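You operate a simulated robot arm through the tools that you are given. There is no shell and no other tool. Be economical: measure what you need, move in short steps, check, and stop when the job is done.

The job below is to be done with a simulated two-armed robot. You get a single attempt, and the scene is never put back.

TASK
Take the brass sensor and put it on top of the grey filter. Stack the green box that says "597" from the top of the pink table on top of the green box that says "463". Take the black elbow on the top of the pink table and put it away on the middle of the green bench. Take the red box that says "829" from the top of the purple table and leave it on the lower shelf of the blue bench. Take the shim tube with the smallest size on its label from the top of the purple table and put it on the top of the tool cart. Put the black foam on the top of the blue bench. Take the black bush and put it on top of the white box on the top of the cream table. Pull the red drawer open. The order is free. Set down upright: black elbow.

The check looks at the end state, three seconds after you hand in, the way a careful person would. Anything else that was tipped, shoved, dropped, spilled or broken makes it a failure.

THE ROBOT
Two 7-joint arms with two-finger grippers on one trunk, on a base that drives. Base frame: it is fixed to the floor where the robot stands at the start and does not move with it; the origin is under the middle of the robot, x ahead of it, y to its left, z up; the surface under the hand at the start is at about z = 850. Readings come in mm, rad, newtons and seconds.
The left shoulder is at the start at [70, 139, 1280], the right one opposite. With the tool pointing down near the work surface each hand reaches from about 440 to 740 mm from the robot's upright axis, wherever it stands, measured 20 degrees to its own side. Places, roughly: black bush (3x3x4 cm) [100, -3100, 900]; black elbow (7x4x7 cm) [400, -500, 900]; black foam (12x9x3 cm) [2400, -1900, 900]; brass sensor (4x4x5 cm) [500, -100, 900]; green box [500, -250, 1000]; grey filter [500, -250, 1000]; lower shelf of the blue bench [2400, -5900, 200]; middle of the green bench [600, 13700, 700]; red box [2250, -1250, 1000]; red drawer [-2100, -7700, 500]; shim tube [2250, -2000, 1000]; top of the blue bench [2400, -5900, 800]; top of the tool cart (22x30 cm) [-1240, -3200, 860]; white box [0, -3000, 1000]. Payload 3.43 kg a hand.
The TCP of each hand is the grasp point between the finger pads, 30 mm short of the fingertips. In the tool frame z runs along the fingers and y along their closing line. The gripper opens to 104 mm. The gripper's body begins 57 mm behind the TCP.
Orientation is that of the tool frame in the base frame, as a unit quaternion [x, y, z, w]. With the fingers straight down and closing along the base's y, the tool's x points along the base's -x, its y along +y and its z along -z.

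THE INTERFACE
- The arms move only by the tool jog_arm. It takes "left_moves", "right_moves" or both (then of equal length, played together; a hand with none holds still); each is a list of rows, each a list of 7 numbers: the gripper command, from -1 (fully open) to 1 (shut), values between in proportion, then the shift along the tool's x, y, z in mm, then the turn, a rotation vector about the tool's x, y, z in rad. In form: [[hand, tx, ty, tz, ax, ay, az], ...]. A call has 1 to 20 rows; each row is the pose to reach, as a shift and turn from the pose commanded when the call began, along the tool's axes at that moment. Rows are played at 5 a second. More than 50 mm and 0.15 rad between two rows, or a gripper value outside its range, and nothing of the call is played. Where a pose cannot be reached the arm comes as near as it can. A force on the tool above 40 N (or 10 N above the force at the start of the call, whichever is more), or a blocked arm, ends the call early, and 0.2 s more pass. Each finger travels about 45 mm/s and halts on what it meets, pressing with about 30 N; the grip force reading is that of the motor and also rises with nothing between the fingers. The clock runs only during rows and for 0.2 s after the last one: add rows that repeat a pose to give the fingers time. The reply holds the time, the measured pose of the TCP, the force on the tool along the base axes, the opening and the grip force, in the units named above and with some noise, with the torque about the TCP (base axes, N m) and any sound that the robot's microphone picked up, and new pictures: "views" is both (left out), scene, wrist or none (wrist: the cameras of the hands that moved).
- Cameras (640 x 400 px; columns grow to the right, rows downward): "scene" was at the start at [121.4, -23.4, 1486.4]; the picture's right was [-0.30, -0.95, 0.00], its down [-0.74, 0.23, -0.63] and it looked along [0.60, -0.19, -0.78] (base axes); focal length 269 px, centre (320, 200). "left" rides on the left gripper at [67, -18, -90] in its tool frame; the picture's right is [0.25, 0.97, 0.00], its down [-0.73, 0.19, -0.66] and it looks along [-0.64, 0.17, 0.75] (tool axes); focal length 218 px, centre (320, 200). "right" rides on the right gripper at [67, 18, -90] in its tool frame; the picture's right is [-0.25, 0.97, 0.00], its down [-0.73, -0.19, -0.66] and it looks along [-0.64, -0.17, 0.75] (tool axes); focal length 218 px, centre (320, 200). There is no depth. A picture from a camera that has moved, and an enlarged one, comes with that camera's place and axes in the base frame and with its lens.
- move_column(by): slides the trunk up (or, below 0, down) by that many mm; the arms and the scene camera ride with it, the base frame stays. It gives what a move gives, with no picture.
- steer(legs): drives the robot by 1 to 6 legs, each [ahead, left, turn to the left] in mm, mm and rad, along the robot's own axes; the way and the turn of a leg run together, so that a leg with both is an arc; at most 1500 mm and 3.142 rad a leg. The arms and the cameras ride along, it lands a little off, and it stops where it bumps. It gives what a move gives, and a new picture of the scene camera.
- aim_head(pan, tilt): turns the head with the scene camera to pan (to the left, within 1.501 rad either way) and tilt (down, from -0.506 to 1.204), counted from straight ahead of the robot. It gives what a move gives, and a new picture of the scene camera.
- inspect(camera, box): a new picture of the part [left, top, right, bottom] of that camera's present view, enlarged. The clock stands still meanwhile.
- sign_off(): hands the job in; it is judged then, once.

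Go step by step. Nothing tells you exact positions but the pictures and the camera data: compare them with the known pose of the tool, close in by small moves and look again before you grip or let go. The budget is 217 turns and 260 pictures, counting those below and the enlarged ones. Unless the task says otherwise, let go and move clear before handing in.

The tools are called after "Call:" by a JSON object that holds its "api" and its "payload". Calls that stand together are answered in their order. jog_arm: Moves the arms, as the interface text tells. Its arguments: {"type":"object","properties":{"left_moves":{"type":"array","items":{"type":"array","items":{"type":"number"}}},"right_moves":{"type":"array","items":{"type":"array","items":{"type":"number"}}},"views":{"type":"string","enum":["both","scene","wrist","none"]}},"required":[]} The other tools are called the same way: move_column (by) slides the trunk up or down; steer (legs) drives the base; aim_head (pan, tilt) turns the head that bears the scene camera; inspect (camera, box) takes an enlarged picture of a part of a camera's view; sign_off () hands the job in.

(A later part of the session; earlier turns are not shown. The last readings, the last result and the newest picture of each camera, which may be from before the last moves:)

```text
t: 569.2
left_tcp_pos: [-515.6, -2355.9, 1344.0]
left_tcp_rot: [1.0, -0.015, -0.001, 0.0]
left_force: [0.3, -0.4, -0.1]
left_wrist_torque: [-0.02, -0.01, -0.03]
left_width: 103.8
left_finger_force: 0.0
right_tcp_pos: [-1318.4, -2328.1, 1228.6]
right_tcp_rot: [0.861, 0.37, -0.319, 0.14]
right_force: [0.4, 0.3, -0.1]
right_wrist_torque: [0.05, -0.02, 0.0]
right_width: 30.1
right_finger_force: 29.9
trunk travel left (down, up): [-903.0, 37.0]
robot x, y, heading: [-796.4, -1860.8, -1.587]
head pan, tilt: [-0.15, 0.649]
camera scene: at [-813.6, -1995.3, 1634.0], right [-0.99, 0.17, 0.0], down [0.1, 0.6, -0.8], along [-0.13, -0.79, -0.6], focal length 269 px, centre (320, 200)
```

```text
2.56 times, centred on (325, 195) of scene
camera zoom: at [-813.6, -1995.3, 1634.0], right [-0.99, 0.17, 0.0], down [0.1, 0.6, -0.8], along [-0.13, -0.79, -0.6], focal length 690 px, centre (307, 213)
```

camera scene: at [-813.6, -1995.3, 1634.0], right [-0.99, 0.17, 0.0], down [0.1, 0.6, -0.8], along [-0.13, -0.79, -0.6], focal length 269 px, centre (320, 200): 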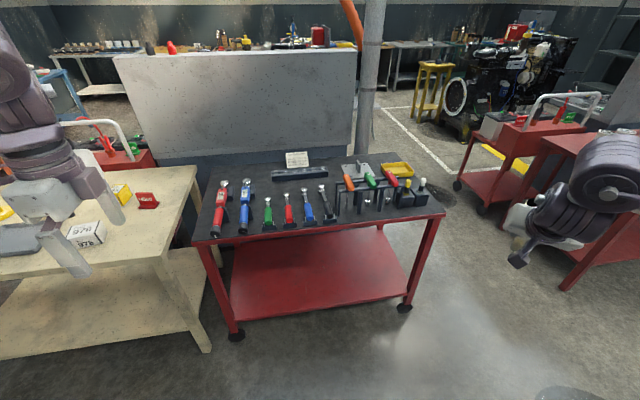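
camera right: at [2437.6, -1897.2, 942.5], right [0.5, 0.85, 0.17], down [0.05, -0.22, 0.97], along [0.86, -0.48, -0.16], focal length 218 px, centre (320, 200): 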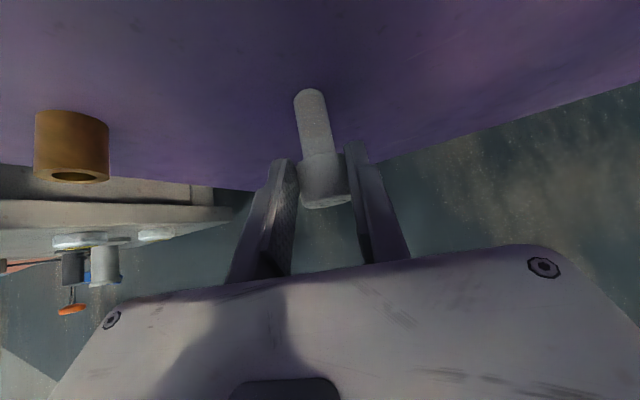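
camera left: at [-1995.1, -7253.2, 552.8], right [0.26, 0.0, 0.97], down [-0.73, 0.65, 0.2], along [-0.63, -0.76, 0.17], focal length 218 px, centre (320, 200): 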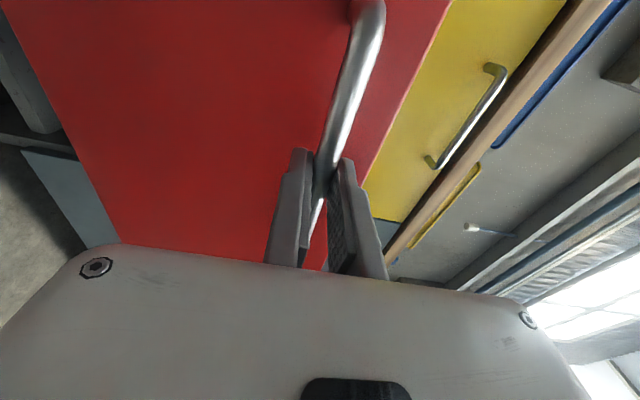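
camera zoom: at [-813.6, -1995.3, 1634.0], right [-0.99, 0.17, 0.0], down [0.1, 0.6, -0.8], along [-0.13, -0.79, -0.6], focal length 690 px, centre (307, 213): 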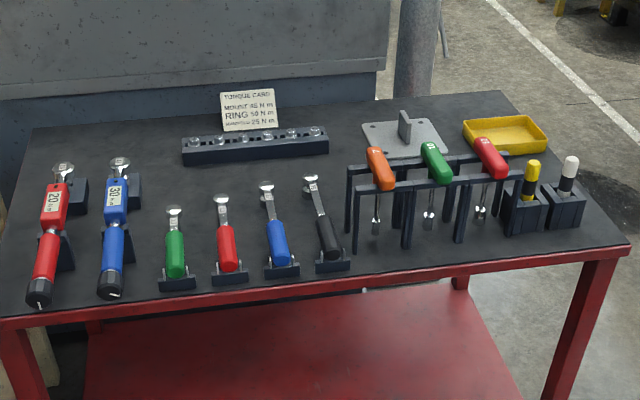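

I'll drive closer and look down on the right part of the cart top.

Call:
{"api": "steer", "payload": {"legs": [[550, 0, 0.015]]}}

Call:
{"api": "aim_head", "payload": {"pan": -0.5, "tilt": 0.85}}

```text
t: 572.4
left_tcp_pos: [-516.6, -2904.4, 1344.7]
left_tcp_rot: [1.0, -0.009, -0.001, 0.0]
left_force: [0.7, 0.7, -0.2]
left_wrist_torque: [0.0, 0.02, 0.0]
left_width: 104.2
left_finger_force: 0.1
right_tcp_pos: [-1319.4, -2884.7, 1229.4]
right_tcp_rot: [0.859, 0.375, -0.319, 0.141]
right_force: [-0.2, 0.2, -0.9]
right_wrist_torque: [0.02, -0.03, 0.01]
right_width: 30.4
right_finger_force: 30.1
trunk travel left (down, up): [-903.0, 37.0]
robot x, y, heading: [-800.2, -2414.0, -1.576]
head pan, tilt: [-0.15, 0.649]
camera scene: at [-819.8, -2545.7, 1634.2], right [-0.99, 0.16, 0.0], down [0.09, 0.6, -0.8], along [-0.12, -0.79, -0.6], focal length 269 px, centre (320, 200)
```

scene: 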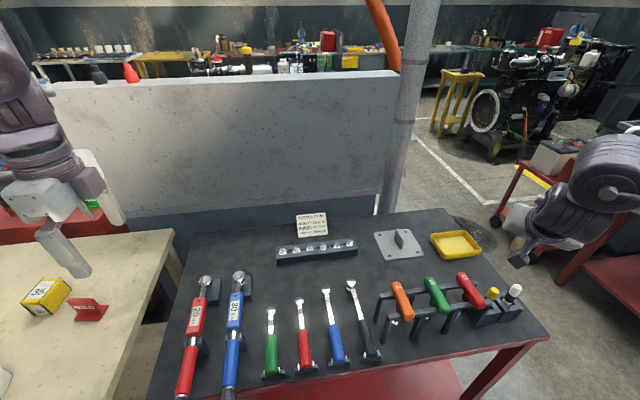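

```text
t: 573.3
left_tcp_pos: [-518.1, -2905.3, 1343.7]
left_tcp_rot: [1.0, -0.009, -0.001, 0.0]
left_force: [-0.2, 1.0, 0.4]
left_wrist_torque: [-0.01, 0.01, 0.0]
left_width: 104.0
left_finger_force: 0.1
right_tcp_pos: [-1319.0, -2885.7, 1229.0]
right_tcp_rot: [0.859, 0.375, -0.318, 0.141]
right_force: [-1.1, 0.1, -1.0]
right_wrist_torque: [-0.02, 0.01, 0.0]
right_width: 30.2
right_finger_force: 30.2
trunk travel left (down, up): [-903.0, 37.0]
robot x, y, heading: [-802.9, -2416.1, -1.577]
head pan, tilt: [-0.499, 0.85]
camera scene: at [-844.2, -2531.4, 1617.3], right [-0.87, 0.48, 0.0], down [0.36, 0.66, -0.66], along [-0.32, -0.58, -0.75], focal length 269 px, centre (320, 200)
```

scene: 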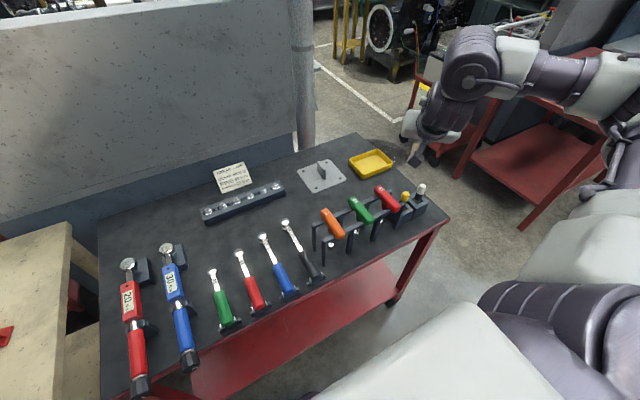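

The cart top is crowded, and my tilted grip would sweep over tools. The safer plan is to set the shim upright on a free strip at the front of the cream table, regrip it vertically later, and do the bush meanwhile.

Call:
{"api": "steer", "payload": {"legs": [[-40, 0, 0], [0, 1400, 0], [0, 230, 0]]}}

Call:
{"api": "aim_head", "payload": {"pan": -0.4, "tilt": 0.9}}

```text
t: 582.0
left_tcp_pos: [1106.7, -2840.6, 1344.6]
left_tcp_rot: [1.0, 0.006, 0.002, -0.001]
left_force: [-0.2, 0.1, 0.0]
left_wrist_torque: [-0.01, -0.09, -0.01]
left_width: 103.9
left_finger_force: 0.0
right_tcp_pos: [305.2, -2846.2, 1226.9]
right_tcp_rot: [0.854, 0.388, -0.314, 0.146]
right_force: [-1.4, -0.4, -0.7]
right_wrist_torque: [0.0, -0.06, 0.06]
right_width: 30.0
right_finger_force: 30.3
trunk travel left (down, up): [-903.0, 37.0]
robot x, y, heading: [808.4, -2354.4, -1.549]
head pan, tilt: [-0.499, 0.85]
camera scene: at [767.2, -2476.5, 1617.2], right [-0.89, 0.46, 0.0], down [0.35, 0.67, -0.66], along [-0.3, -0.59, -0.75], focal length 269 px, centre (320, 200)
```

scene: 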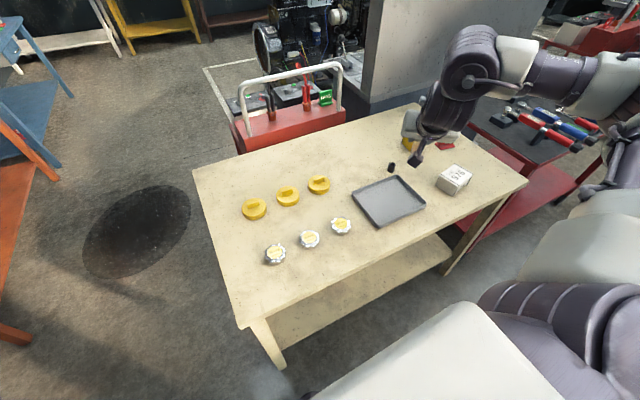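

```text
t: 582.6
left_tcp_pos: [1108.2, -2841.7, 1343.8]
left_tcp_rot: [1.0, 0.006, 0.0, 0.0]
left_force: [-0.9, 0.5, -0.4]
left_wrist_torque: [0.01, -0.05, 0.0]
left_width: 103.8
left_finger_force: 0.1
right_tcp_pos: [306.6, -2845.8, 1226.9]
right_tcp_rot: [0.854, 0.388, -0.316, 0.145]
right_force: [-0.6, 0.1, -1.1]
right_wrist_torque: [-0.01, -0.01, 0.0]
right_width: 29.7
right_finger_force: 30.0
trunk travel left (down, up): [-903.0, 37.0]
robot x, y, heading: [811.6, -2360.8, -1.549]
head pan, tilt: [-0.4, 0.901]
camera scene: at [778.5, -2477.2, 1613.4], right [-0.93, 0.37, 0.0], down [0.29, 0.73, -0.62], along [-0.23, -0.58, -0.78], focal length 269 px, centre (320, 200)
```

scene: 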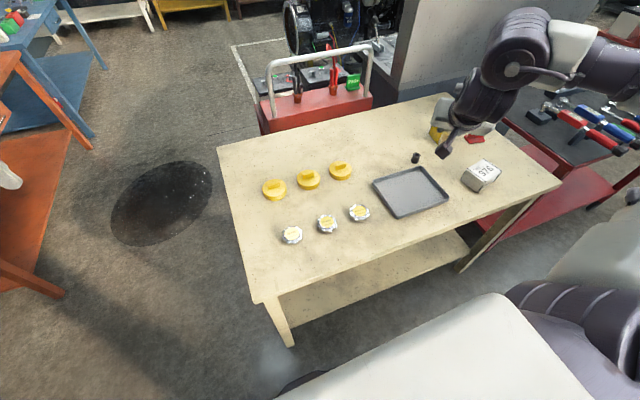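

The tray is under this spot, so I'll shift 235 mm east to the free strip near [540, -2845], then lower.

Call:
{"api": "steer", "payload": {"legs": [[0, 235, 0]]}}

Call:
{"api": "move_column", "payload": {"by": -285}}

Call:
{"api": "jog_arm", "payload": {"right_moves": [[1, 0, 0, 0, 0, 0, 0]], "views": "wrist"}}

```text
t: 584.4
left_tcp_pos: [1343.7, -2836.9, 1345.6]
left_tcp_rot: [1.0, 0.005, 0.001, 0.001]
left_force: [-0.1, -0.3, 0.8]
left_wrist_torque: [-0.02, -0.05, 0.02]
left_width: 103.5
left_finger_force: 0.0
right_tcp_pos: [540.5, -2839.9, 1226.5]
right_tcp_rot: [0.855, 0.386, -0.314, 0.146]
right_force: [-0.5, -0.5, 0.0]
right_wrist_torque: [0.04, -0.04, 0.01]
right_width: 29.9
right_finger_force: 30.2
trunk travel left (down, up): [-903.0, 37.0]
robot x, y, heading: [1046.0, -2349.2, -1.554]
head pan, tilt: [-0.4, 0.901]
camera scene: at [1014.1, -2472.1, 1613.3], right [-0.93, 0.37, 0.0], down [0.29, 0.73, -0.62], along [-0.23, -0.58, -0.78], focal length 269 px, centre (320, 200)
```

scene: 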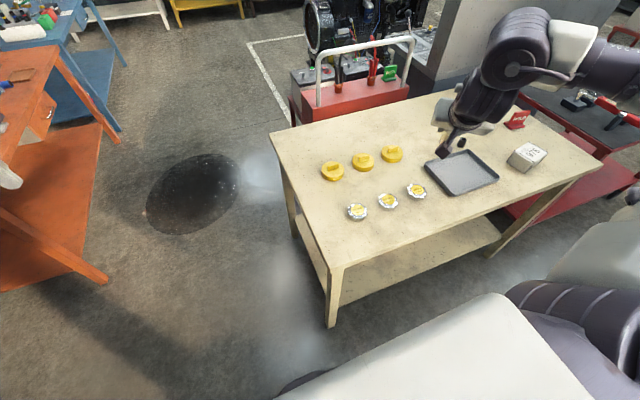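

```text
t: 587.3
left_tcp_pos: [1347.8, -2836.9, 1059.3]
left_tcp_rot: [1.0, 0.004, 0.0, 0.0]
left_force: [0.0, 0.4, 0.0]
left_wrist_torque: [0.0, 0.01, -0.02]
left_width: 104.2
left_finger_force: 0.1
right_tcp_pos: [545.3, -2838.6, 943.4]
right_tcp_rot: [0.855, 0.385, -0.316, 0.144]
right_force: [-0.5, -0.2, -0.3]
right_wrist_torque: [0.01, 0.04, 0.0]
right_width: 30.0
right_finger_force: 29.9
trunk travel left (down, up): [-618.0, 322.0]
robot x, y, heading: [1046.5, -2349.1, -1.553]
head pan, tilt: [-0.4, 0.901]
```

```text
t: 587.7
left_tcp_pos: [1347.4, -2836.1, 1059.0]
left_tcp_rot: [1.0, 0.004, 0.001, 0.0]
left_force: [0.2, 0.7, 0.4]
left_wrist_torque: [-0.01, 0.01, -0.02]
left_width: 104.0
left_finger_force: 0.0
right_tcp_pos: [545.5, -2839.6, 943.8]
right_tcp_rot: [0.855, 0.386, -0.316, 0.145]
right_force: [-0.1, -0.3, -1.0]
right_wrist_torque: [0.0, 0.0, 0.01]
right_width: 29.9
right_finger_force: 30.1
trunk travel left (down, up): [-618.0, 322.0]
robot x, y, heading: [1046.6, -2350.6, -1.549]
head pan, tilt: [-0.4, 0.901]
camera right: at [631.2, -2769.3, 969.0], right [0.6, -0.78, 0.17], down [-0.23, 0.03, 0.97], along [-0.77, -0.62, -0.16], focal length 218 px, centre (320, 200)
```

right: 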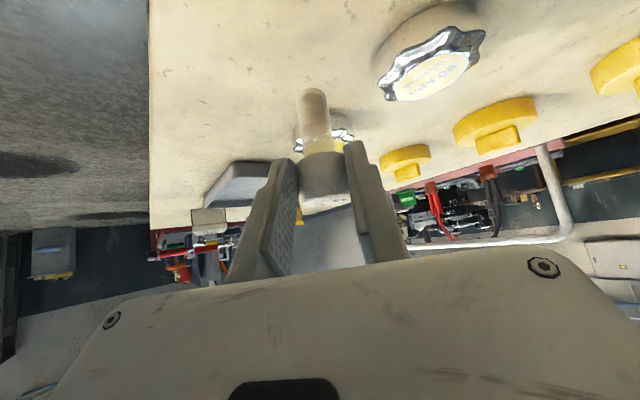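

I'll lower the shim vertically, in small steps, to contact.

Call:
{"api": "jog_arm", "payload": {"right_moves": [[1, 9, 0, 10.6, 0, 0, 0], [1, 13, 0, 15, 0, 0, 0], [1, 15.6, 0, 18.2, 0, 0, 0], [1, 18.3, 0, 21.2, 0, 0, 0], [1, 20.9, 0, 24.2, 0, 0, 0], [1, 23.5, 0, 27.2, 0, 0, 0]], "views": "wrist"}}

```text
t: 589.1
left_tcp_pos: [1349.7, -2835.1, 1058.3]
left_tcp_rot: [1.0, 0.004, -0.002, 0.002]
left_force: [0.2, -0.1, 0.1]
left_wrist_torque: [0.0, 0.02, -0.01]
left_width: 103.9
left_finger_force: 0.1
right_tcp_pos: [547.9, -2838.5, 912.5]
right_tcp_rot: [0.853, 0.385, -0.319, 0.147]
right_force: [-4.4, -2.4, 28.0]
right_wrist_torque: [-0.6, 0.61, 0.01]
right_width: 30.6
right_finger_force: 30.0
trunk travel left (down, up): [-618.0, 322.0]
robot x, y, heading: [1051.3, -2351.3, -1.55]
head pan, tilt: [-0.4, 0.901]
camera right: at [633.9, -2768.6, 936.1], right [0.6, -0.78, 0.17], down [-0.22, 0.04, 0.97], along [-0.77, -0.62, -0.15], focal length 218 px, centre (320, 200)
```

right: 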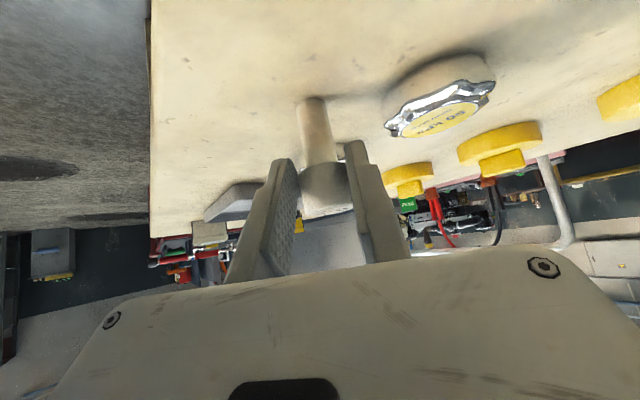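

Contact made. I'll relieve the pressure, open gently and withdraw along the tool axis.

Call:
{"api": "jog_arm", "payload": {"right_moves": [[1, -2.6, 0, -3, 0, 0, 0], [0.3, -2.6, 0, -3, 0, 0, 0], [0.1, -2.6, 0, -3, 0, 0, 0], [-0.2, -2.6, 0, -3, 0, 0, 0], [-0.2, -2.6, 0, -3, 0, 0, 0], [-0.2, -2.6, 0, -35, 0, 0, 0], [-0.2, -2.6, 0, -75, 0, 0, 0], [-0.2, -2.6, 0, -115, 0, 0, 0]], "views": "wrist"}}

```text
t: 590.9
left_tcp_pos: [1348.4, -2836.4, 1058.7]
left_tcp_rot: [1.0, 0.004, -0.001, 0.0]
left_force: [0.7, 0.2, -0.2]
left_wrist_torque: [0.0, 0.05, 0.04]
left_width: 104.2
left_finger_force: 0.1
right_tcp_pos: [534.6, -2803.5, 985.1]
right_tcp_rot: [0.854, 0.388, -0.316, 0.145]
right_force: [-0.7, 0.1, -0.4]
right_wrist_torque: [0.02, -0.01, -0.02]
right_width: 62.6
right_finger_force: 0.0
right hand out of reach, approached as far as the arm can: row 6, 7, 8
trunk travel left (down, up): [-618.0, 322.0]
robot x, y, heading: [1045.9, -2354.5, -1.552]
head pan, tilt: [-0.4, 0.901]
camera right: at [619.4, -2733.7, 1009.9], right [0.6, -0.78, 0.17], down [-0.23, 0.03, 0.97], along [-0.76, -0.63, -0.16], focal length 218 px, centre (320, 200)
```

right: 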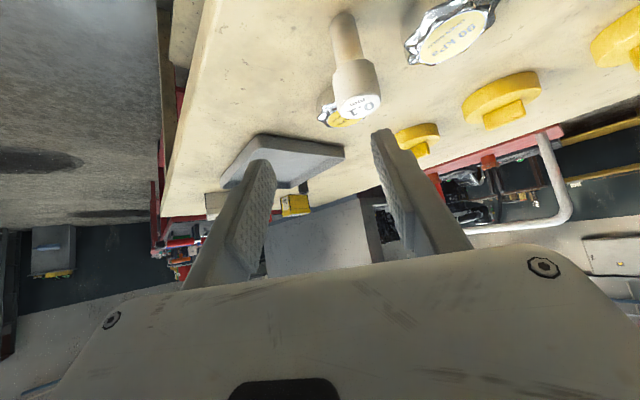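

The shim stands on its own. I'll raise the trunk, bring the hand back to vertical, and reposition for the bush.

Call:
{"api": "move_column", "payload": {"by": 220}}

Call:
{"api": "jog_arm", "payload": {"right_moves": [[-1, 0, 0, 0, 0, 0.117, 0], [-1, 0, 0, 0, 0, 0.234, 0], [-1, 0, 0, 0, 0, 0.35, 0], [-1, 0, 0, 0, 0, 0.467, 0], [-1, 0, 0, 0, 0, 0.584, 0], [-1, 0, 0, 0, 0, 0.71, 0], [-1, 0, 0, 0, 0, 0.71, 0]], "views": "none"}}

Call:
{"api": "steer", "payload": {"legs": [[0, -590, 0], [0, 0, 0.282], [110, 0, 0]]}}

```text
t: 593.2
left_tcp_pos: [1347.0, -2837.3, 1279.0]
left_tcp_rot: [1.0, 0.005, 0.0, -0.001]
left_force: [0.0, 0.0, 0.0]
left_wrist_torque: [0.02, 0.02, 0.01]
left_width: 103.7
left_finger_force: 0.1
right_tcp_pos: [533.7, -2805.0, 1203.5]
right_tcp_rot: [0.854, 0.388, -0.315, 0.146]
right_force: [-0.3, 0.2, 0.3]
right_wrist_torque: [0.02, 0.03, 0.0]
right_width: 62.3
right_finger_force: 0.1
trunk travel left (down, up): [-838.0, 102.0]
robot x, y, heading: [1049.8, -2351.1, -1.551]
head pan, tilt: [-0.4, 0.901]
```

```text
t: 594.8
left_tcp_pos: [1347.2, -2836.9, 1279.2]
left_tcp_rot: [1.0, 0.004, 0.0, 0.0]
left_force: [-0.1, 0.1, 0.3]
left_wrist_torque: [-0.03, 0.01, -0.01]
left_width: 104.0
left_finger_force: 0.2
right_tcp_pos: [533.6, -2803.6, 1203.5]
right_tcp_rot: [0.91, 0.415, 0.001, 0.002]
right_force: [-0.4, -0.7, -0.5]
right_wrist_torque: [0.0, 0.02, -0.01]
right_width: 104.2
right_finger_force: 0.1
trunk travel left (down, up): [-838.0, 102.0]
robot x, y, heading: [1046.9, -2348.3, -1.552]
head pan, tilt: [-0.4, 0.901]
```

```text
t: 599.8
left_tcp_pos: [921.7, -2847.9, 1280.3]
left_tcp_rot: [0.99, 0.144, -0.001, 0.002]
left_force: [-0.4, -0.4, 0.5]
left_wrist_torque: [-0.02, -0.02, 0.01]
left_width: 104.1
left_finger_force: 0.0
right_tcp_pos: [130.3, -3041.0, 1204.8]
right_tcp_rot: [0.844, 0.537, 0.001, 0.004]
right_force: [0.7, 0.5, 0.5]
right_wrist_torque: [-0.04, 0.01, 0.01]
right_width: 103.9
right_finger_force: 0.1
trunk travel left (down, up): [-838.0, 102.0]
robot x, y, heading: [502.8, -2465.9, -1.273]
head pan, tilt: [-0.4, 0.901]
camera scene: at [504.5, -2585.6, 1549.0], right [-0.99, 0.1, 0.0], down [0.08, 0.78, -0.62], along [-0.06, -0.62, -0.78], focal length 269 px, centre (320, 200)
```

scene: 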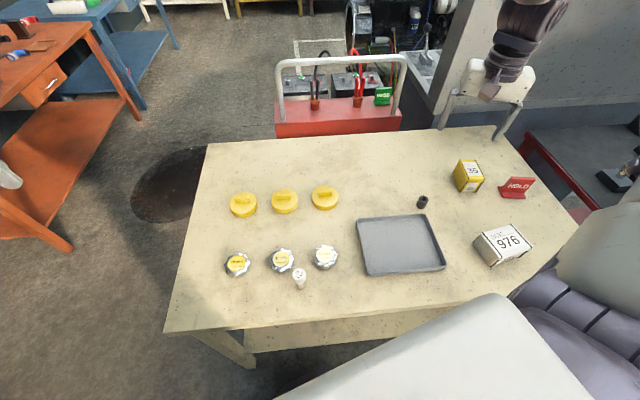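

Now I see everything clearly: bush near [133, -3079], white box 976 near [-23, -2898], shim at [535, -2848]. I'll align the hand over the bush with the fingers closing east-west to miss the tray.

Call:
{"api": "jog_arm", "payload": {"right_moves": [[-1, -11, 6, 0, 0, 0, -0.14], [-1, -22, 12, 0, 0, 0, -0.28], [-1, -33, 19, 0, 0, 0, -0.42], [-1, -33, 19, 0, 0, 0, -0.437]], "views": "none"}}

Call:
{"api": "move_column", "payload": {"by": -230}}

Call:
{"api": "jog_arm", "payload": {"right_moves": [[-1, 0, 0, 0, 0, 0, 0]], "views": "wrist"}}

```text
t: 600.8
left_tcp_pos: [922.9, -2851.7, 1278.6]
left_tcp_rot: [0.99, 0.144, 0.0, 0.0]
left_force: [-0.5, 1.0, 0.2]
left_wrist_torque: [-0.05, -0.01, -0.01]
left_width: 103.8
left_finger_force: 0.1
right_tcp_pos: [133.8, -3085.3, 1203.3]
right_tcp_rot: [0.706, 0.708, 0.002, 0.002]
right_force: [0.8, 0.2, 0.2]
right_wrist_torque: [-0.02, 0.02, 0.05]
right_width: 104.3
right_finger_force: 0.0
trunk travel left (down, up): [-838.0, 102.0]
robot x, y, heading: [500.9, -2468.6, -1.272]
head pan, tilt: [-0.4, 0.901]
```

```text
t: 603.2
left_tcp_pos: [922.5, -2850.9, 1048.9]
left_tcp_rot: [0.99, 0.144, 0.0, -0.001]
left_force: [0.3, -0.1, -1.0]
left_wrist_torque: [-0.02, 0.03, 0.01]
left_width: 104.2
left_finger_force: 0.0
right_tcp_pos: [134.6, -3082.0, 973.2]
right_tcp_rot: [0.708, 0.707, 0.001, 0.002]
right_force: [-0.2, 0.3, -0.6]
right_wrist_torque: [0.0, -0.02, 0.01]
right_width: 103.9
right_finger_force: 0.2
trunk travel left (down, up): [-608.0, 332.0]
robot x, y, heading: [500.3, -2468.7, -1.278]
head pan, tilt: [-0.4, 0.901]
```

```text
t: 603.6
left_tcp_pos: [922.3, -2851.6, 1049.0]
left_tcp_rot: [0.99, 0.143, 0.0, 0.0]
left_force: [0.9, 0.0, 0.6]
left_wrist_torque: [-0.01, -0.02, 0.0]
left_width: 104.1
left_finger_force: 0.0
right_tcp_pos: [134.7, -3084.0, 973.4]
right_tcp_rot: [0.707, 0.707, 0.002, 0.002]
right_force: [-0.3, 0.3, -1.5]
right_wrist_torque: [0.0, -0.04, 0.05]
right_width: 104.0
right_finger_force: 0.0
trunk travel left (down, up): [-608.0, 332.0]
robot x, y, heading: [498.4, -2464.5, -1.27]
head pan, tilt: [-0.4, 0.901]
camera right: at [151.7, -3017.3, 1064.1], right [0.97, -0.25, 0.0], down [-0.19, -0.73, 0.66], along [-0.16, -0.64, -0.75], focal length 218 px, centre (320, 200)
```

right: 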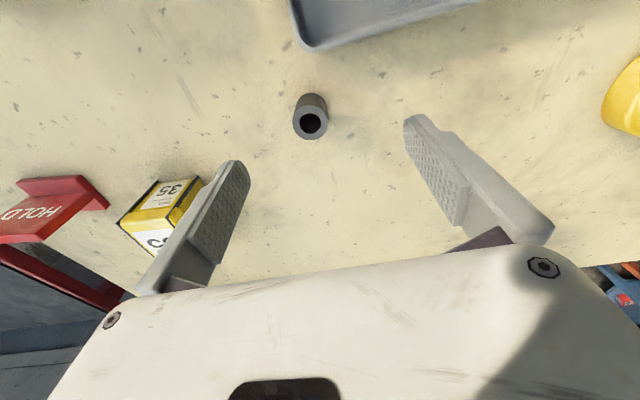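

I'll correct by a few mm, descend and grip the bush.

Call:
{"api": "jog_arm", "payload": {"right_moves": [[-1, 7, -6, 40, 0, 0, 0], [-1, 7, -6, 80, 0, 0, 0], [-1, 7, -6, 80, 0, 0, 0], [-0.2, 7, -6, 80, 0, 0, 0], [0.5, 7, -6, 80, 0, 0, 0], [1, 7, -6, 80, 0, 0, 0], [1, 7, -6, 80, 0, 0, 0], [1, 7, -6, 80, 0, 0, 0], [1, 7, -6, 80, 0, 0, 0]], "views": "wrist"}}

```text
t: 605.6
left_tcp_pos: [922.0, -2850.7, 1049.0]
left_tcp_rot: [0.99, 0.144, 0.0, 0.001]
left_force: [-0.8, 0.1, -0.1]
left_wrist_torque: [-0.02, -0.03, -0.01]
left_width: 103.9
left_finger_force: 0.1
right_tcp_pos: [129.6, -3078.5, 895.3]
right_tcp_rot: [0.708, 0.707, 0.002, 0.001]
right_force: [-0.3, 0.2, 1.0]
right_wrist_torque: [-0.01, -0.01, -0.02]
right_width: 27.9
right_finger_force: 29.9
trunk travel left (down, up): [-608.0, 332.0]
robot x, y, heading: [501.9, -2464.4, -1.27]
head pan, tilt: [-0.4, 0.901]
camera right: at [146.7, -3013.9, 985.6], right [0.97, -0.25, 0.0], down [-0.19, -0.73, 0.66], along [-0.16, -0.64, -0.75], focal length 218 px, centre (320, 200)
```

right: 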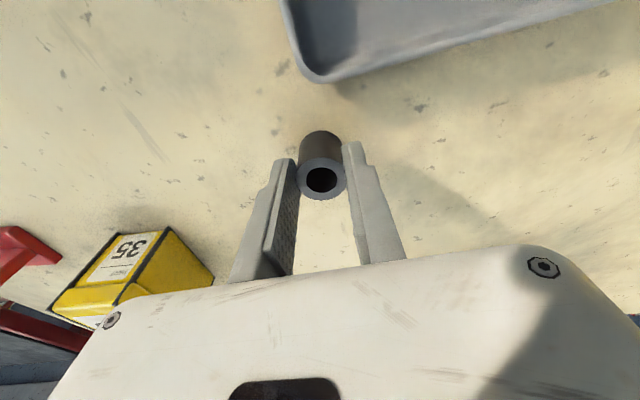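

The bush is held. I'll raise it and move the base so it comes over the white box.

Call:
{"api": "move_column", "payload": {"by": 130}}

Call:
{"api": "steer", "payload": {"legs": [[-214, -92, 0]]}}

Call:
{"api": "jog_arm", "payload": {"right_moves": [[1, 0, 0, 0, 0, 0, 0]], "views": "wrist"}}

```text
t: 607.2
left_tcp_pos: [922.5, -2851.6, 1180.4]
left_tcp_rot: [0.99, 0.144, -0.001, 0.0]
left_force: [-0.4, 0.0, 0.6]
left_wrist_torque: [0.03, 0.02, -0.01]
left_width: 104.0
left_finger_force: 0.0
right_tcp_pos: [129.7, -3080.3, 1023.9]
right_tcp_rot: [0.707, 0.708, 0.002, 0.002]
right_force: [-0.3, -0.7, -1.1]
right_wrist_torque: [0.0, 0.02, 0.02]
right_width: 28.1
right_finger_force: 30.3
trunk travel left (down, up): [-738.0, 202.0]
robot x, y, heading: [500.5, -2466.1, -1.271]
head pan, tilt: [-0.4, 0.901]
```

```text
t: 609.0
left_tcp_pos: [771.7, -2671.0, 1177.8]
left_tcp_rot: [0.99, 0.144, -0.001, 0.0]
left_force: [0.2, 1.0, -0.3]
left_wrist_torque: [0.02, -0.01, -0.01]
left_width: 104.0
left_finger_force: 0.1
right_tcp_pos: [-22.0, -2901.7, 1024.5]
right_tcp_rot: [0.707, 0.708, 0.001, 0.001]
right_force: [0.5, -0.3, 0.3]
right_wrist_torque: [-0.01, 0.03, -0.04]
right_width: 28.1
right_finger_force: 30.0
trunk travel left (down, up): [-738.0, 202.0]
robot x, y, heading: [347.5, -2286.2, -1.274]
head pan, tilt: [-0.4, 0.901]
camera scene: at [354.5, -2412.2, 1448.3], right [-0.99, 0.1, 0.0], down [0.08, 0.78, -0.62], along [-0.06, -0.62, -0.78], focal length 269 px, centre (320, 200)
```

scene: 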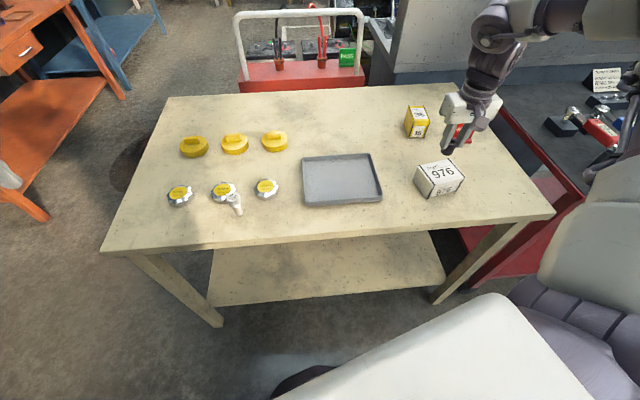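

```text
t: 609.4
left_tcp_pos: [771.8, -2671.6, 1178.0]
left_tcp_rot: [0.99, 0.144, -0.001, 0.0]
left_force: [0.2, 0.8, -0.4]
left_wrist_torque: [0.02, 0.01, 0.01]
left_width: 104.2
left_finger_force: 0.1
right_tcp_pos: [-21.7, -2901.5, 1024.7]
right_tcp_rot: [0.706, 0.708, 0.0, 0.001]
right_force: [-0.3, 0.2, -0.7]
right_wrist_torque: [-0.03, 0.04, 0.01]
right_width: 28.1
right_finger_force: 30.2
trunk travel left (down, up): [-738.0, 202.0]
robot x, y, heading: [347.6, -2287.0, -1.273]
head pan, tilt: [-0.4, 0.901]
camera right: at [-4.8, -2835.2, 1115.4], right [0.97, -0.25, 0.0], down [-0.19, -0.73, 0.66], along [-0.16, -0.64, -0.75], focal length 218 px, centre (320, 200)
```

right: 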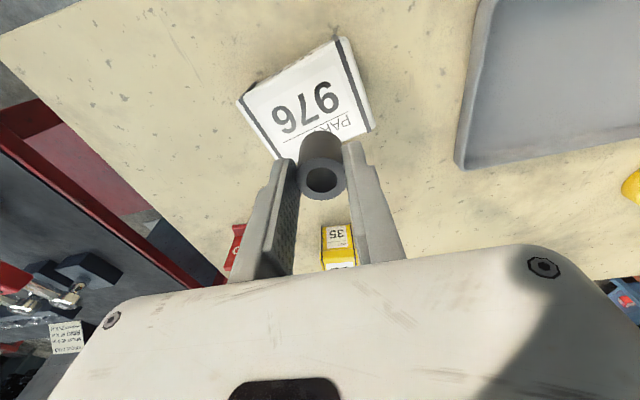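

The box top centre is about [-32, -2899]. I'll shift 10 mm west and lower.

Call:
{"api": "jog_arm", "payload": {"right_moves": [[1, 2, -10, 20, 0, 0, 0], [1, 2, -10, 50, 0, 0, 0], [1, 2, -10, 65, 0, 0, 0], [1, 2, -10, 65, 0, 0, 0]], "views": "wrist"}}

Call:
{"api": "inspect", "payload": {"camera": "scene", "box": [380, 100, 500, 220]}}

```text
t: 610.4
left_tcp_pos: [770.1, -2670.7, 1178.8]
left_tcp_rot: [0.99, 0.144, 0.0, 0.0]
left_force: [-0.1, 0.5, 0.2]
left_wrist_torque: [-0.01, -0.01, -0.03]
left_width: 104.0
left_finger_force: 0.0
right_tcp_pos: [-32.9, -2897.3, 960.0]
right_tcp_rot: [0.706, 0.708, 0.001, 0.003]
right_force: [0.1, 0.1, -0.2]
right_wrist_torque: [0.01, -0.01, 0.03]
right_width: 28.1
right_finger_force: 29.3
trunk travel left (down, up): [-738.0, 202.0]
robot x, y, heading: [350.1, -2285.9, -1.268]
head pan, tilt: [-0.4, 0.901]
camera right: at [-15.3, -2830.6, 1049.9], right [0.97, -0.25, 0.0], down [-0.19, -0.73, 0.66], along [-0.16, -0.64, -0.75], focal length 218 px, centre (320, 200)
```

right: 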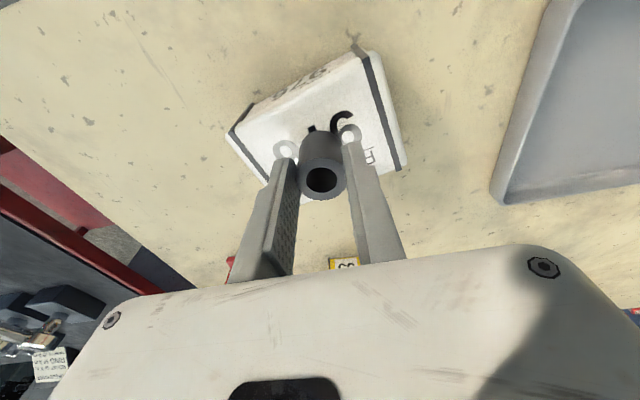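

```text
3.33 times, centred on (440, 160) of scene
camera zoom: at [352.9, -2410.3, 1448.5], right [-0.99, 0.1, 0.0], down [0.08, 0.78, -0.62], along [-0.06, -0.62, -0.78], focal length 898 px, centre (-80, 333)
```

zoom: 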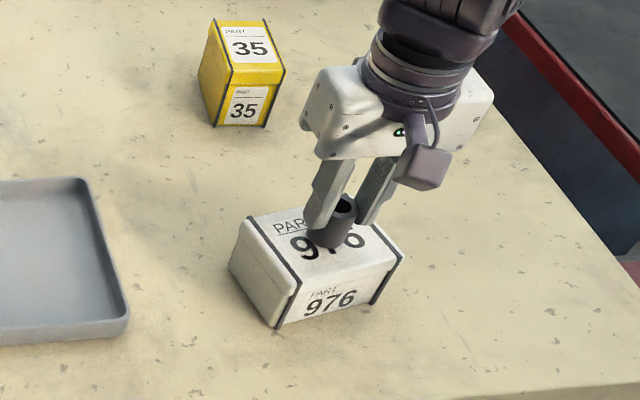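

It's centred over the box. I'll lower to contact.

Call:
{"api": "jog_arm", "payload": {"right_moves": [[1, 0, 0, 8, 0, 0, 0], [1, 0, 0, 13, 0, 0, 0], [1, 0, 0, 16, 0, 0, 0], [1, 0, 0, 19, 0, 0, 0]], "views": "none"}}

```text
t: 611.4
left_tcp_pos: [771.6, -2667.7, 1179.5]
left_tcp_rot: [0.99, 0.145, -0.001, 0.002]
left_force: [0.1, -0.2, 0.2]
left_wrist_torque: [0.0, -0.03, 0.02]
left_width: 104.2
left_finger_force: 0.1
right_tcp_pos: [-32.7, -2896.6, 944.2]
right_tcp_rot: [0.707, 0.708, -0.001, 0.003]
right_force: [-7.3, -3.6, 30.6]
right_wrist_torque: [-0.28, 0.23, -0.02]
right_width: 28.0
right_finger_force: 29.4
trunk travel left (down, up): [-738.0, 202.0]
robot x, y, heading: [344.2, -2290.9, -1.269]
head pan, tilt: [-0.4, 0.901]
```

Contact. I'll ease up, release gently and rise.

Call:
{"api": "jog_arm", "payload": {"right_moves": [[1, 0, 0, -3, 0, 0, 0], [0.4, 0, 0, -3, 0, 0, 0], [0.2, 0, 0, -3, 0, 0, 0], [-0.1, 0, 0, -3, 0, 0, 0], [-0.1, 0, 0, -3, 0, 0, 0], [-0.1, 0, 0, -45, 0, 0, 0], [-0.1, 0, 0, -90, 0, 0, 0], [-1, 0, 0, -110, 0, 0, 0]], "views": "wrist"}}

```text
t: 613.2
left_tcp_pos: [770.9, -2671.5, 1178.3]
left_tcp_rot: [0.989, 0.145, 0.0, 0.0]
left_force: [-0.2, 0.2, 0.1]
left_wrist_torque: [0.03, 0.0, 0.04]
left_width: 104.1
left_finger_force: 0.1
right_tcp_pos: [-32.8, -2899.1, 1049.7]
right_tcp_rot: [0.706, 0.708, 0.001, 0.0]
right_force: [0.3, -1.0, 0.6]
right_wrist_torque: [-0.04, 0.01, 0.01]
right_width: 91.8
right_finger_force: 0.0
trunk travel left (down, up): [-738.0, 202.0]
robot x, y, heading: [350.1, -2285.6, -1.271]
head pan, tilt: [-0.4, 0.901]
camera right: at [-14.8, -2832.5, 1141.7], right [0.97, -0.25, 0.0], down [-0.19, -0.73, 0.66], along [-0.16, -0.64, -0.75], focal length 218 px, centre (320, 200)
```

right: 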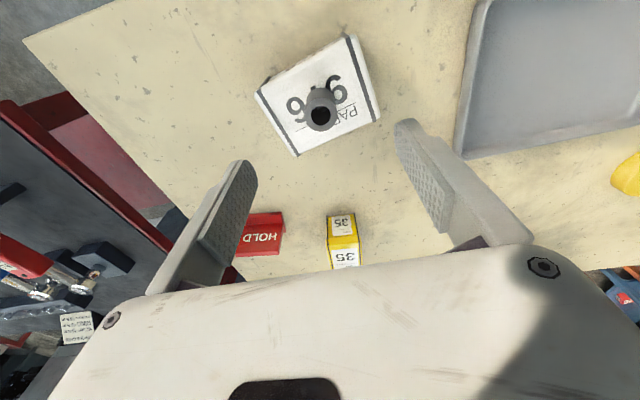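

The bush sits on the white box. Next I'll move over the shim to regrip it vertically.

Call:
{"api": "steer", "payload": {"legs": [[120, 556, 0]]}}

Call:
{"api": "jog_arm", "payload": {"right_moves": [[-1, 0, 0, 0, 0, 0, 0]], "views": "wrist"}}

```text
t: 616.4
left_tcp_pos: [1334.5, -2621.0, 1179.1]
left_tcp_rot: [0.989, 0.146, 0.0, 0.0]
left_force: [-0.1, -0.1, 0.9]
left_wrist_torque: [-0.01, 0.01, 0.01]
left_width: 104.1
left_finger_force: 0.1
right_tcp_pos: [532.4, -2851.2, 1051.9]
right_tcp_rot: [0.706, 0.709, 0.001, 0.001]
right_force: [0.1, 0.1, -0.5]
right_wrist_torque: [0.01, -0.01, 0.02]
right_width: 103.8
right_finger_force: 0.0
trunk travel left (down, up): [-738.0, 202.0]
robot x, y, heading: [912.1, -2237.3, -1.266]
head pan, tilt: [-0.4, 0.901]
camera scene: at [916.7, -2361.8, 1448.4], right [-1.0, 0.1, 0.0], down [0.08, 0.78, -0.62], along [-0.06, -0.62, -0.78], focal length 269 px, centre (320, 200)
```

scene: 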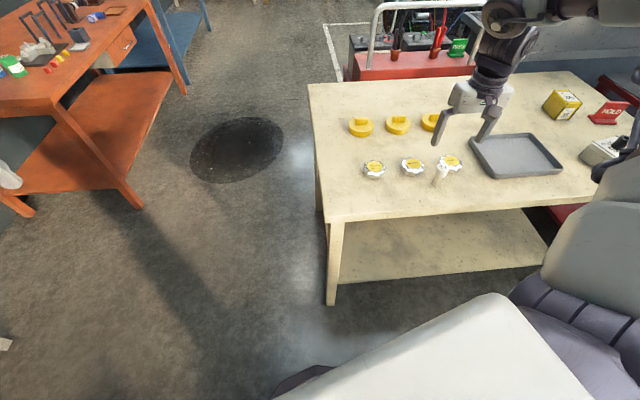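

```text
t: 616.8
left_tcp_pos: [1335.7, -2621.4, 1178.2]
left_tcp_rot: [0.989, 0.146, 0.0, 0.0]
left_force: [-0.1, 0.4, -0.1]
left_wrist_torque: [0.01, -0.03, 0.02]
left_width: 103.9
left_finger_force: 0.1
right_tcp_pos: [533.6, -2850.9, 1050.6]
right_tcp_rot: [0.705, 0.709, 0.002, 0.002]
right_force: [-0.2, 0.2, -0.9]
right_wrist_torque: [0.01, 0.0, 0.04]
right_width: 104.0
right_finger_force: 0.0
trunk travel left (down, up): [-738.0, 202.0]
robot x, y, heading: [910.4, -2239.4, -1.268]
head pan, tilt: [-0.4, 0.901]
camera right: at [550.8, -2784.7, 1141.3], right [0.97, -0.25, 0.0], down [-0.19, -0.73, 0.66], along [-0.16, -0.64, -0.75], focal length 218 px, centre (320, 200)
```

right: 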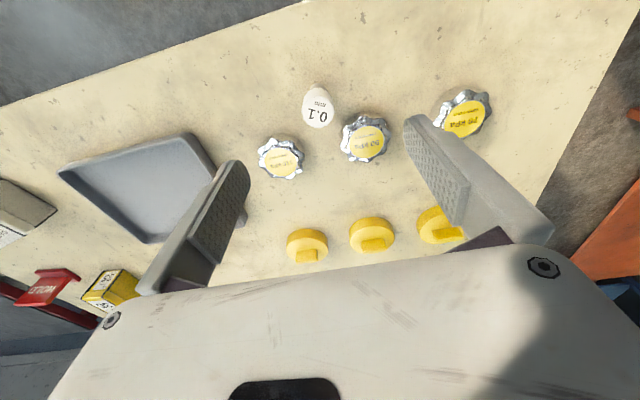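

The shim cap is centred under the hand. I'll lower 130 mm and close on the cap.

Call:
{"api": "move_column", "payload": {"by": -131}}

Call:
{"api": "jog_arm", "payload": {"right_moves": [[-0.4, 0, 0, 0, 0, 0, 0], [0.2, 0, 0, 0, 0, 0, 0], [0.6, 0, 0, 0, 0, 0, 0], [1, 0, 0, 0, 0, 0, 0], [1, 0, 0, 0, 0, 0, 0], [1, 0, 0, 0, 0, 0, 0], [1, 0, 0, 0, 0, 0, 0]], "views": "wrist"}}

```text
t: 618.4
left_tcp_pos: [1335.2, -2620.8, 1047.2]
left_tcp_rot: [0.989, 0.146, 0.001, 0.0]
left_force: [-0.1, 0.0, 0.3]
left_wrist_torque: [-0.01, -0.01, 0.03]
left_width: 104.3
left_finger_force: 0.2
right_tcp_pos: [535.2, -2849.7, 919.6]
right_tcp_rot: [0.705, 0.709, 0.002, 0.002]
right_force: [0.0, -0.8, 0.2]
right_wrist_torque: [-0.02, 0.01, 0.01]
right_width: 103.9
right_finger_force: 0.0
trunk travel left (down, up): [-607.0, 333.0]
robot x, y, heading: [911.0, -2238.9, -1.267]
head pan, tilt: [-0.4, 0.901]
```

```text
t: 620.0
left_tcp_pos: [1335.6, -2619.8, 1047.6]
left_tcp_rot: [0.989, 0.146, 0.0, 0.0]
left_force: [-0.5, -0.1, 0.7]
left_wrist_torque: [-0.01, 0.0, -0.02]
left_width: 103.7
left_finger_force: 0.1
right_tcp_pos: [535.8, -2850.3, 919.5]
right_tcp_rot: [0.705, 0.709, 0.002, 0.002]
right_force: [-0.9, 0.3, 0.2]
right_wrist_torque: [0.01, -0.01, -0.01]
right_width: 30.7
right_finger_force: 30.3
trunk travel left (down, up): [-607.0, 333.0]
robot x, y, heading: [912.7, -2238.9, -1.269]
head pan, tilt: [-0.4, 0.901]
camera right: at [551.1, -2784.7, 1010.4], right [0.97, -0.25, 0.0], down [-0.19, -0.73, 0.66], along [-0.16, -0.64, -0.75], focal length 218 px, centre (320, 200)
```

right: 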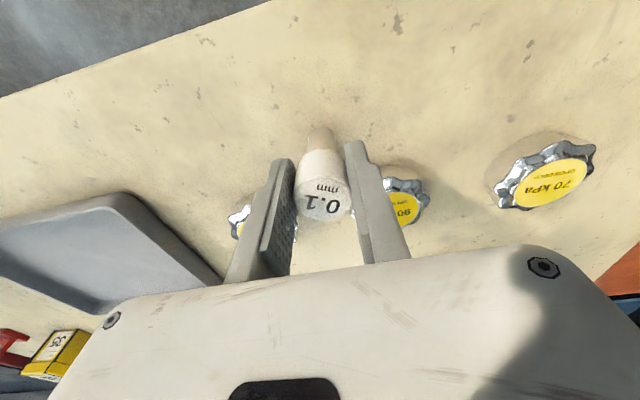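

The shim is held vertically now. I'll raise it and strafe west to the cart.

Call:
{"api": "move_column", "payload": {"by": 215}}

Call:
{"api": "steer", "payload": {"legs": [[-241, -774, 0], [-241, -774, 0], [235, -73, 0]]}}

Call:
{"api": "jog_arm", "payload": {"right_moves": [[1, 0, 0, 0, 0, 0, 0]], "views": "wrist"}}

```text
t: 622.3
left_tcp_pos: [1336.5, -2620.4, 1262.3]
left_tcp_rot: [0.989, 0.146, 0.0, 0.0]
left_force: [0.3, -1.1, -0.1]
left_wrist_torque: [0.02, 0.01, -0.04]
left_width: 103.9
left_finger_force: 0.0
right_tcp_pos: [534.0, -2850.6, 1134.9]
right_tcp_rot: [0.705, 0.709, 0.001, 0.002]
right_force: [0.1, -0.3, -1.1]
right_wrist_torque: [-0.03, -0.02, 0.02]
right_width: 30.5
right_finger_force: 30.0
trunk travel left (down, up): [-822.0, 118.0]
robot x, y, heading: [915.0, -2237.2, -1.264]
head pan, tilt: [-0.4, 0.901]
```

```text
t: 632.0
left_tcp_pos: [-285.3, -2859.4, 1264.3]
left_tcp_rot: [0.99, 0.143, -0.001, 0.001]
left_force: [0.8, -0.4, 1.0]
left_wrist_torque: [-0.03, -0.02, 0.01]
left_width: 104.2
left_finger_force: 0.1
right_tcp_pos: [-1089.3, -3084.3, 1137.1]
right_tcp_rot: [0.708, 0.707, 0.001, 0.004]
right_force: [-0.5, -0.2, -0.7]
right_wrist_torque: [0.02, 0.02, 0.02]
right_width: 30.6
right_finger_force: 29.6
trunk travel left (down, up): [-822.0, 118.0]
robot x, y, heading: [-705.1, -2475.7, -1.271]
head pan, tilt: [-0.4, 0.901]
camera scene: at [-701.5, -2597.4, 1532.8], right [-0.99, 0.1, 0.0], down [0.08, 0.78, -0.62], along [-0.06, -0.62, -0.78], focal length 269 px, centre (320, 200)
```

scene: 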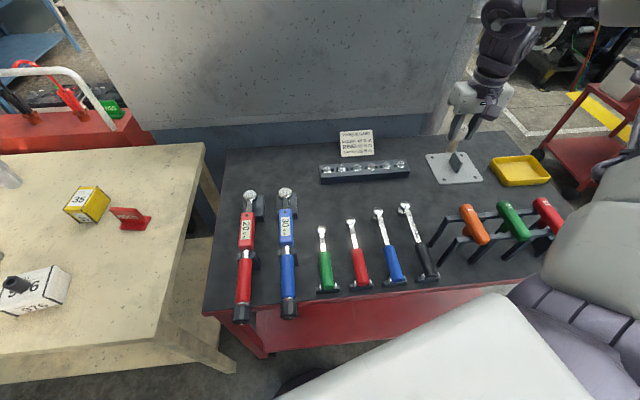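

```text
t: 632.4
left_tcp_pos: [-283.9, -2861.7, 1262.6]
left_tcp_rot: [0.99, 0.142, -0.001, 0.0]
left_force: [0.4, -0.1, 0.7]
left_wrist_torque: [-0.01, -0.01, 0.0]
left_width: 103.9
left_finger_force: 0.0
right_tcp_pos: [-1086.8, -3088.2, 1134.3]
right_tcp_rot: [0.707, 0.708, 0.001, 0.001]
right_force: [-0.6, 0.2, -0.4]
right_wrist_torque: [-0.02, 0.0, -0.05]
right_width: 30.5
right_finger_force: 29.7
trunk travel left (down, up): [-822.0, 118.0]
robot x, y, heading: [-710.0, -2476.7, -1.272]
head pan, tilt: [-0.4, 0.901]
camera right: at [-1071.1, -3020.8, 1225.6], right [0.97, -0.25, 0.0], down [-0.19, -0.73, 0.66], along [-0.16, -0.64, -0.75], focal length 218 px, centre (320, 200)
```

right: 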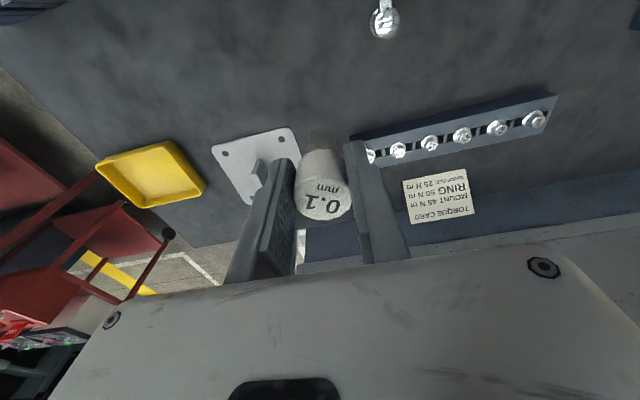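

The landing spot is free; to keep more clearance from the screwdriver handles I'll nudge 35 mm further in, then lower.

Call:
{"api": "steer", "payload": {"legs": [[35, -10, 0]]}}

Call:
{"api": "move_column", "payload": {"by": -190}}

Call:
{"api": "jog_arm", "payload": {"right_moves": [[1, 0, 0, 0, 0, 0, 0]], "views": "wrist"}}

Call:
{"api": "inspect", "payload": {"camera": "scene", "box": [380, 60, 580, 260]}}

```text
t: 633.2
left_tcp_pos: [-285.3, -2887.7, 1266.6]
left_tcp_rot: [0.99, 0.142, -0.001, 0.005]
left_force: [-0.7, 0.8, 0.4]
left_wrist_torque: [-0.08, 0.0, -0.01]
left_width: 104.2
left_finger_force: 0.2
right_tcp_pos: [-1087.9, -3114.9, 1139.4]
right_tcp_rot: [0.708, 0.706, -0.001, 0.005]
right_force: [0.3, 0.9, 0.2]
right_wrist_torque: [-0.06, -0.02, -0.01]
right_width: 30.4
right_finger_force: 29.9
trunk travel left (down, up): [-822.0, 118.0]
robot x, y, heading: [-703.3, -2513.2, -1.278]
head pan, tilt: [-0.4, 0.901]
camera scene: at [-701.2, -2624.8, 1533.5], right [-0.99, 0.1, 0.0], down [0.08, 0.77, -0.63], along [-0.06, -0.62, -0.78], focal length 269 px, centre (320, 200)
```

scene: 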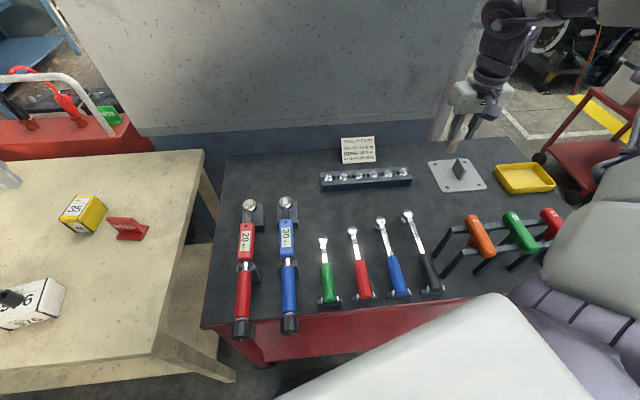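

```text
t: 635.3
left_tcp_pos: [-285.4, -2897.8, 1073.5]
left_tcp_rot: [0.99, 0.143, -0.001, 0.001]
left_force: [0.2, 0.4, 0.2]
left_wrist_torque: [0.04, 0.01, 0.0]
left_width: 104.1
left_finger_force: 0.0
right_tcp_pos: [-1088.1, -3123.0, 946.3]
right_tcp_rot: [0.707, 0.707, 0.002, 0.003]
right_force: [0.2, 0.2, -0.8]
right_wrist_torque: [-0.03, 0.02, 0.03]
right_width: 30.6
right_finger_force: 29.8
trunk travel left (down, up): [-632.0, 308.0]
robot x, y, heading: [-707.8, -2512.2, -1.273]
head pan, tilt: [-0.4, 0.901]
```

```text
t: 635.7
left_tcp_pos: [-285.3, -2896.6, 1074.1]
left_tcp_rot: [0.99, 0.142, -0.001, 0.0]
left_force: [0.0, 0.0, -0.4]
left_wrist_torque: [0.0, -0.03, 0.0]
left_width: 103.8
left_finger_force: 0.0
right_tcp_pos: [-1088.2, -3122.3, 944.8]
right_tcp_rot: [0.708, 0.707, 0.003, 0.002]
right_force: [0.3, 0.3, -0.4]
right_wrist_torque: [0.04, -0.05, 0.02]
right_width: 30.3
right_finger_force: 29.6
trunk travel left (down, up): [-632.0, 308.0]
robot x, y, heading: [-706.5, -2509.2, -1.275]
head pan, tilt: [-0.4, 0.901]
camera right: at [-1070.6, -3056.6, 1035.5], right [0.97, -0.25, 0.0], down [-0.19, -0.73, 0.66], along [-0.16, -0.64, -0.75], focal length 218 px, centre (320, 200)
```

right: 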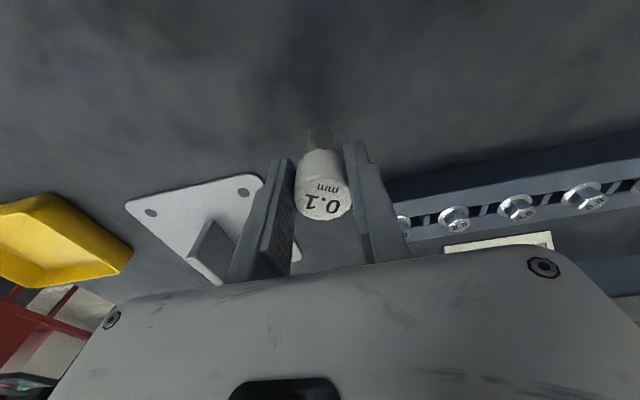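

```text
2.00 times, centred on (480, 160) of scene
camera zoom: at [-701.0, -2636.2, 1342.4], right [-0.99, 0.1, 0.0], down [0.08, 0.78, -0.62], along [-0.06, -0.62, -0.78], focal length 539 px, centre (0, 280)
```

zoom: 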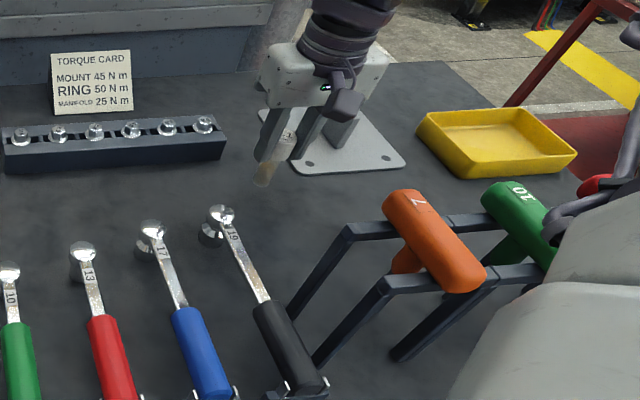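

There's open space around the shim. I'll lower it to contact.

Call:
{"api": "jog_arm", "payload": {"right_moves": [[1, 0, 0, 8, 0, 0, 0], [1, 0, 0, 14, 0, 0, 0], [1, 0, 0, 18, 0, 0, 0], [1, 0, 0, 21, 0, 0, 0], [1, 0, 0, 24, 0, 0, 0], [1, 0, 0, 27, 0, 0, 0]], "views": "none"}}

```text
t: 637.1
left_tcp_pos: [-284.3, -2894.3, 1073.5]
left_tcp_rot: [0.99, 0.143, -0.001, 0.002]
left_force: [0.1, -1.2, -0.5]
left_wrist_torque: [0.03, -0.02, 0.02]
left_width: 103.9
left_finger_force: 0.0
right_tcp_pos: [-1087.1, -3119.6, 919.5]
right_tcp_rot: [0.707, 0.707, -0.001, 0.003]
right_force: [-7.3, -3.7, 30.3]
right_wrist_torque: [-0.33, 0.39, -0.02]
right_width: 30.5
right_finger_force: 30.0
trunk travel left (down, up): [-632.0, 308.0]
robot x, y, heading: [-704.6, -2512.3, -1.274]
head pan, tilt: [-0.4, 0.901]
```

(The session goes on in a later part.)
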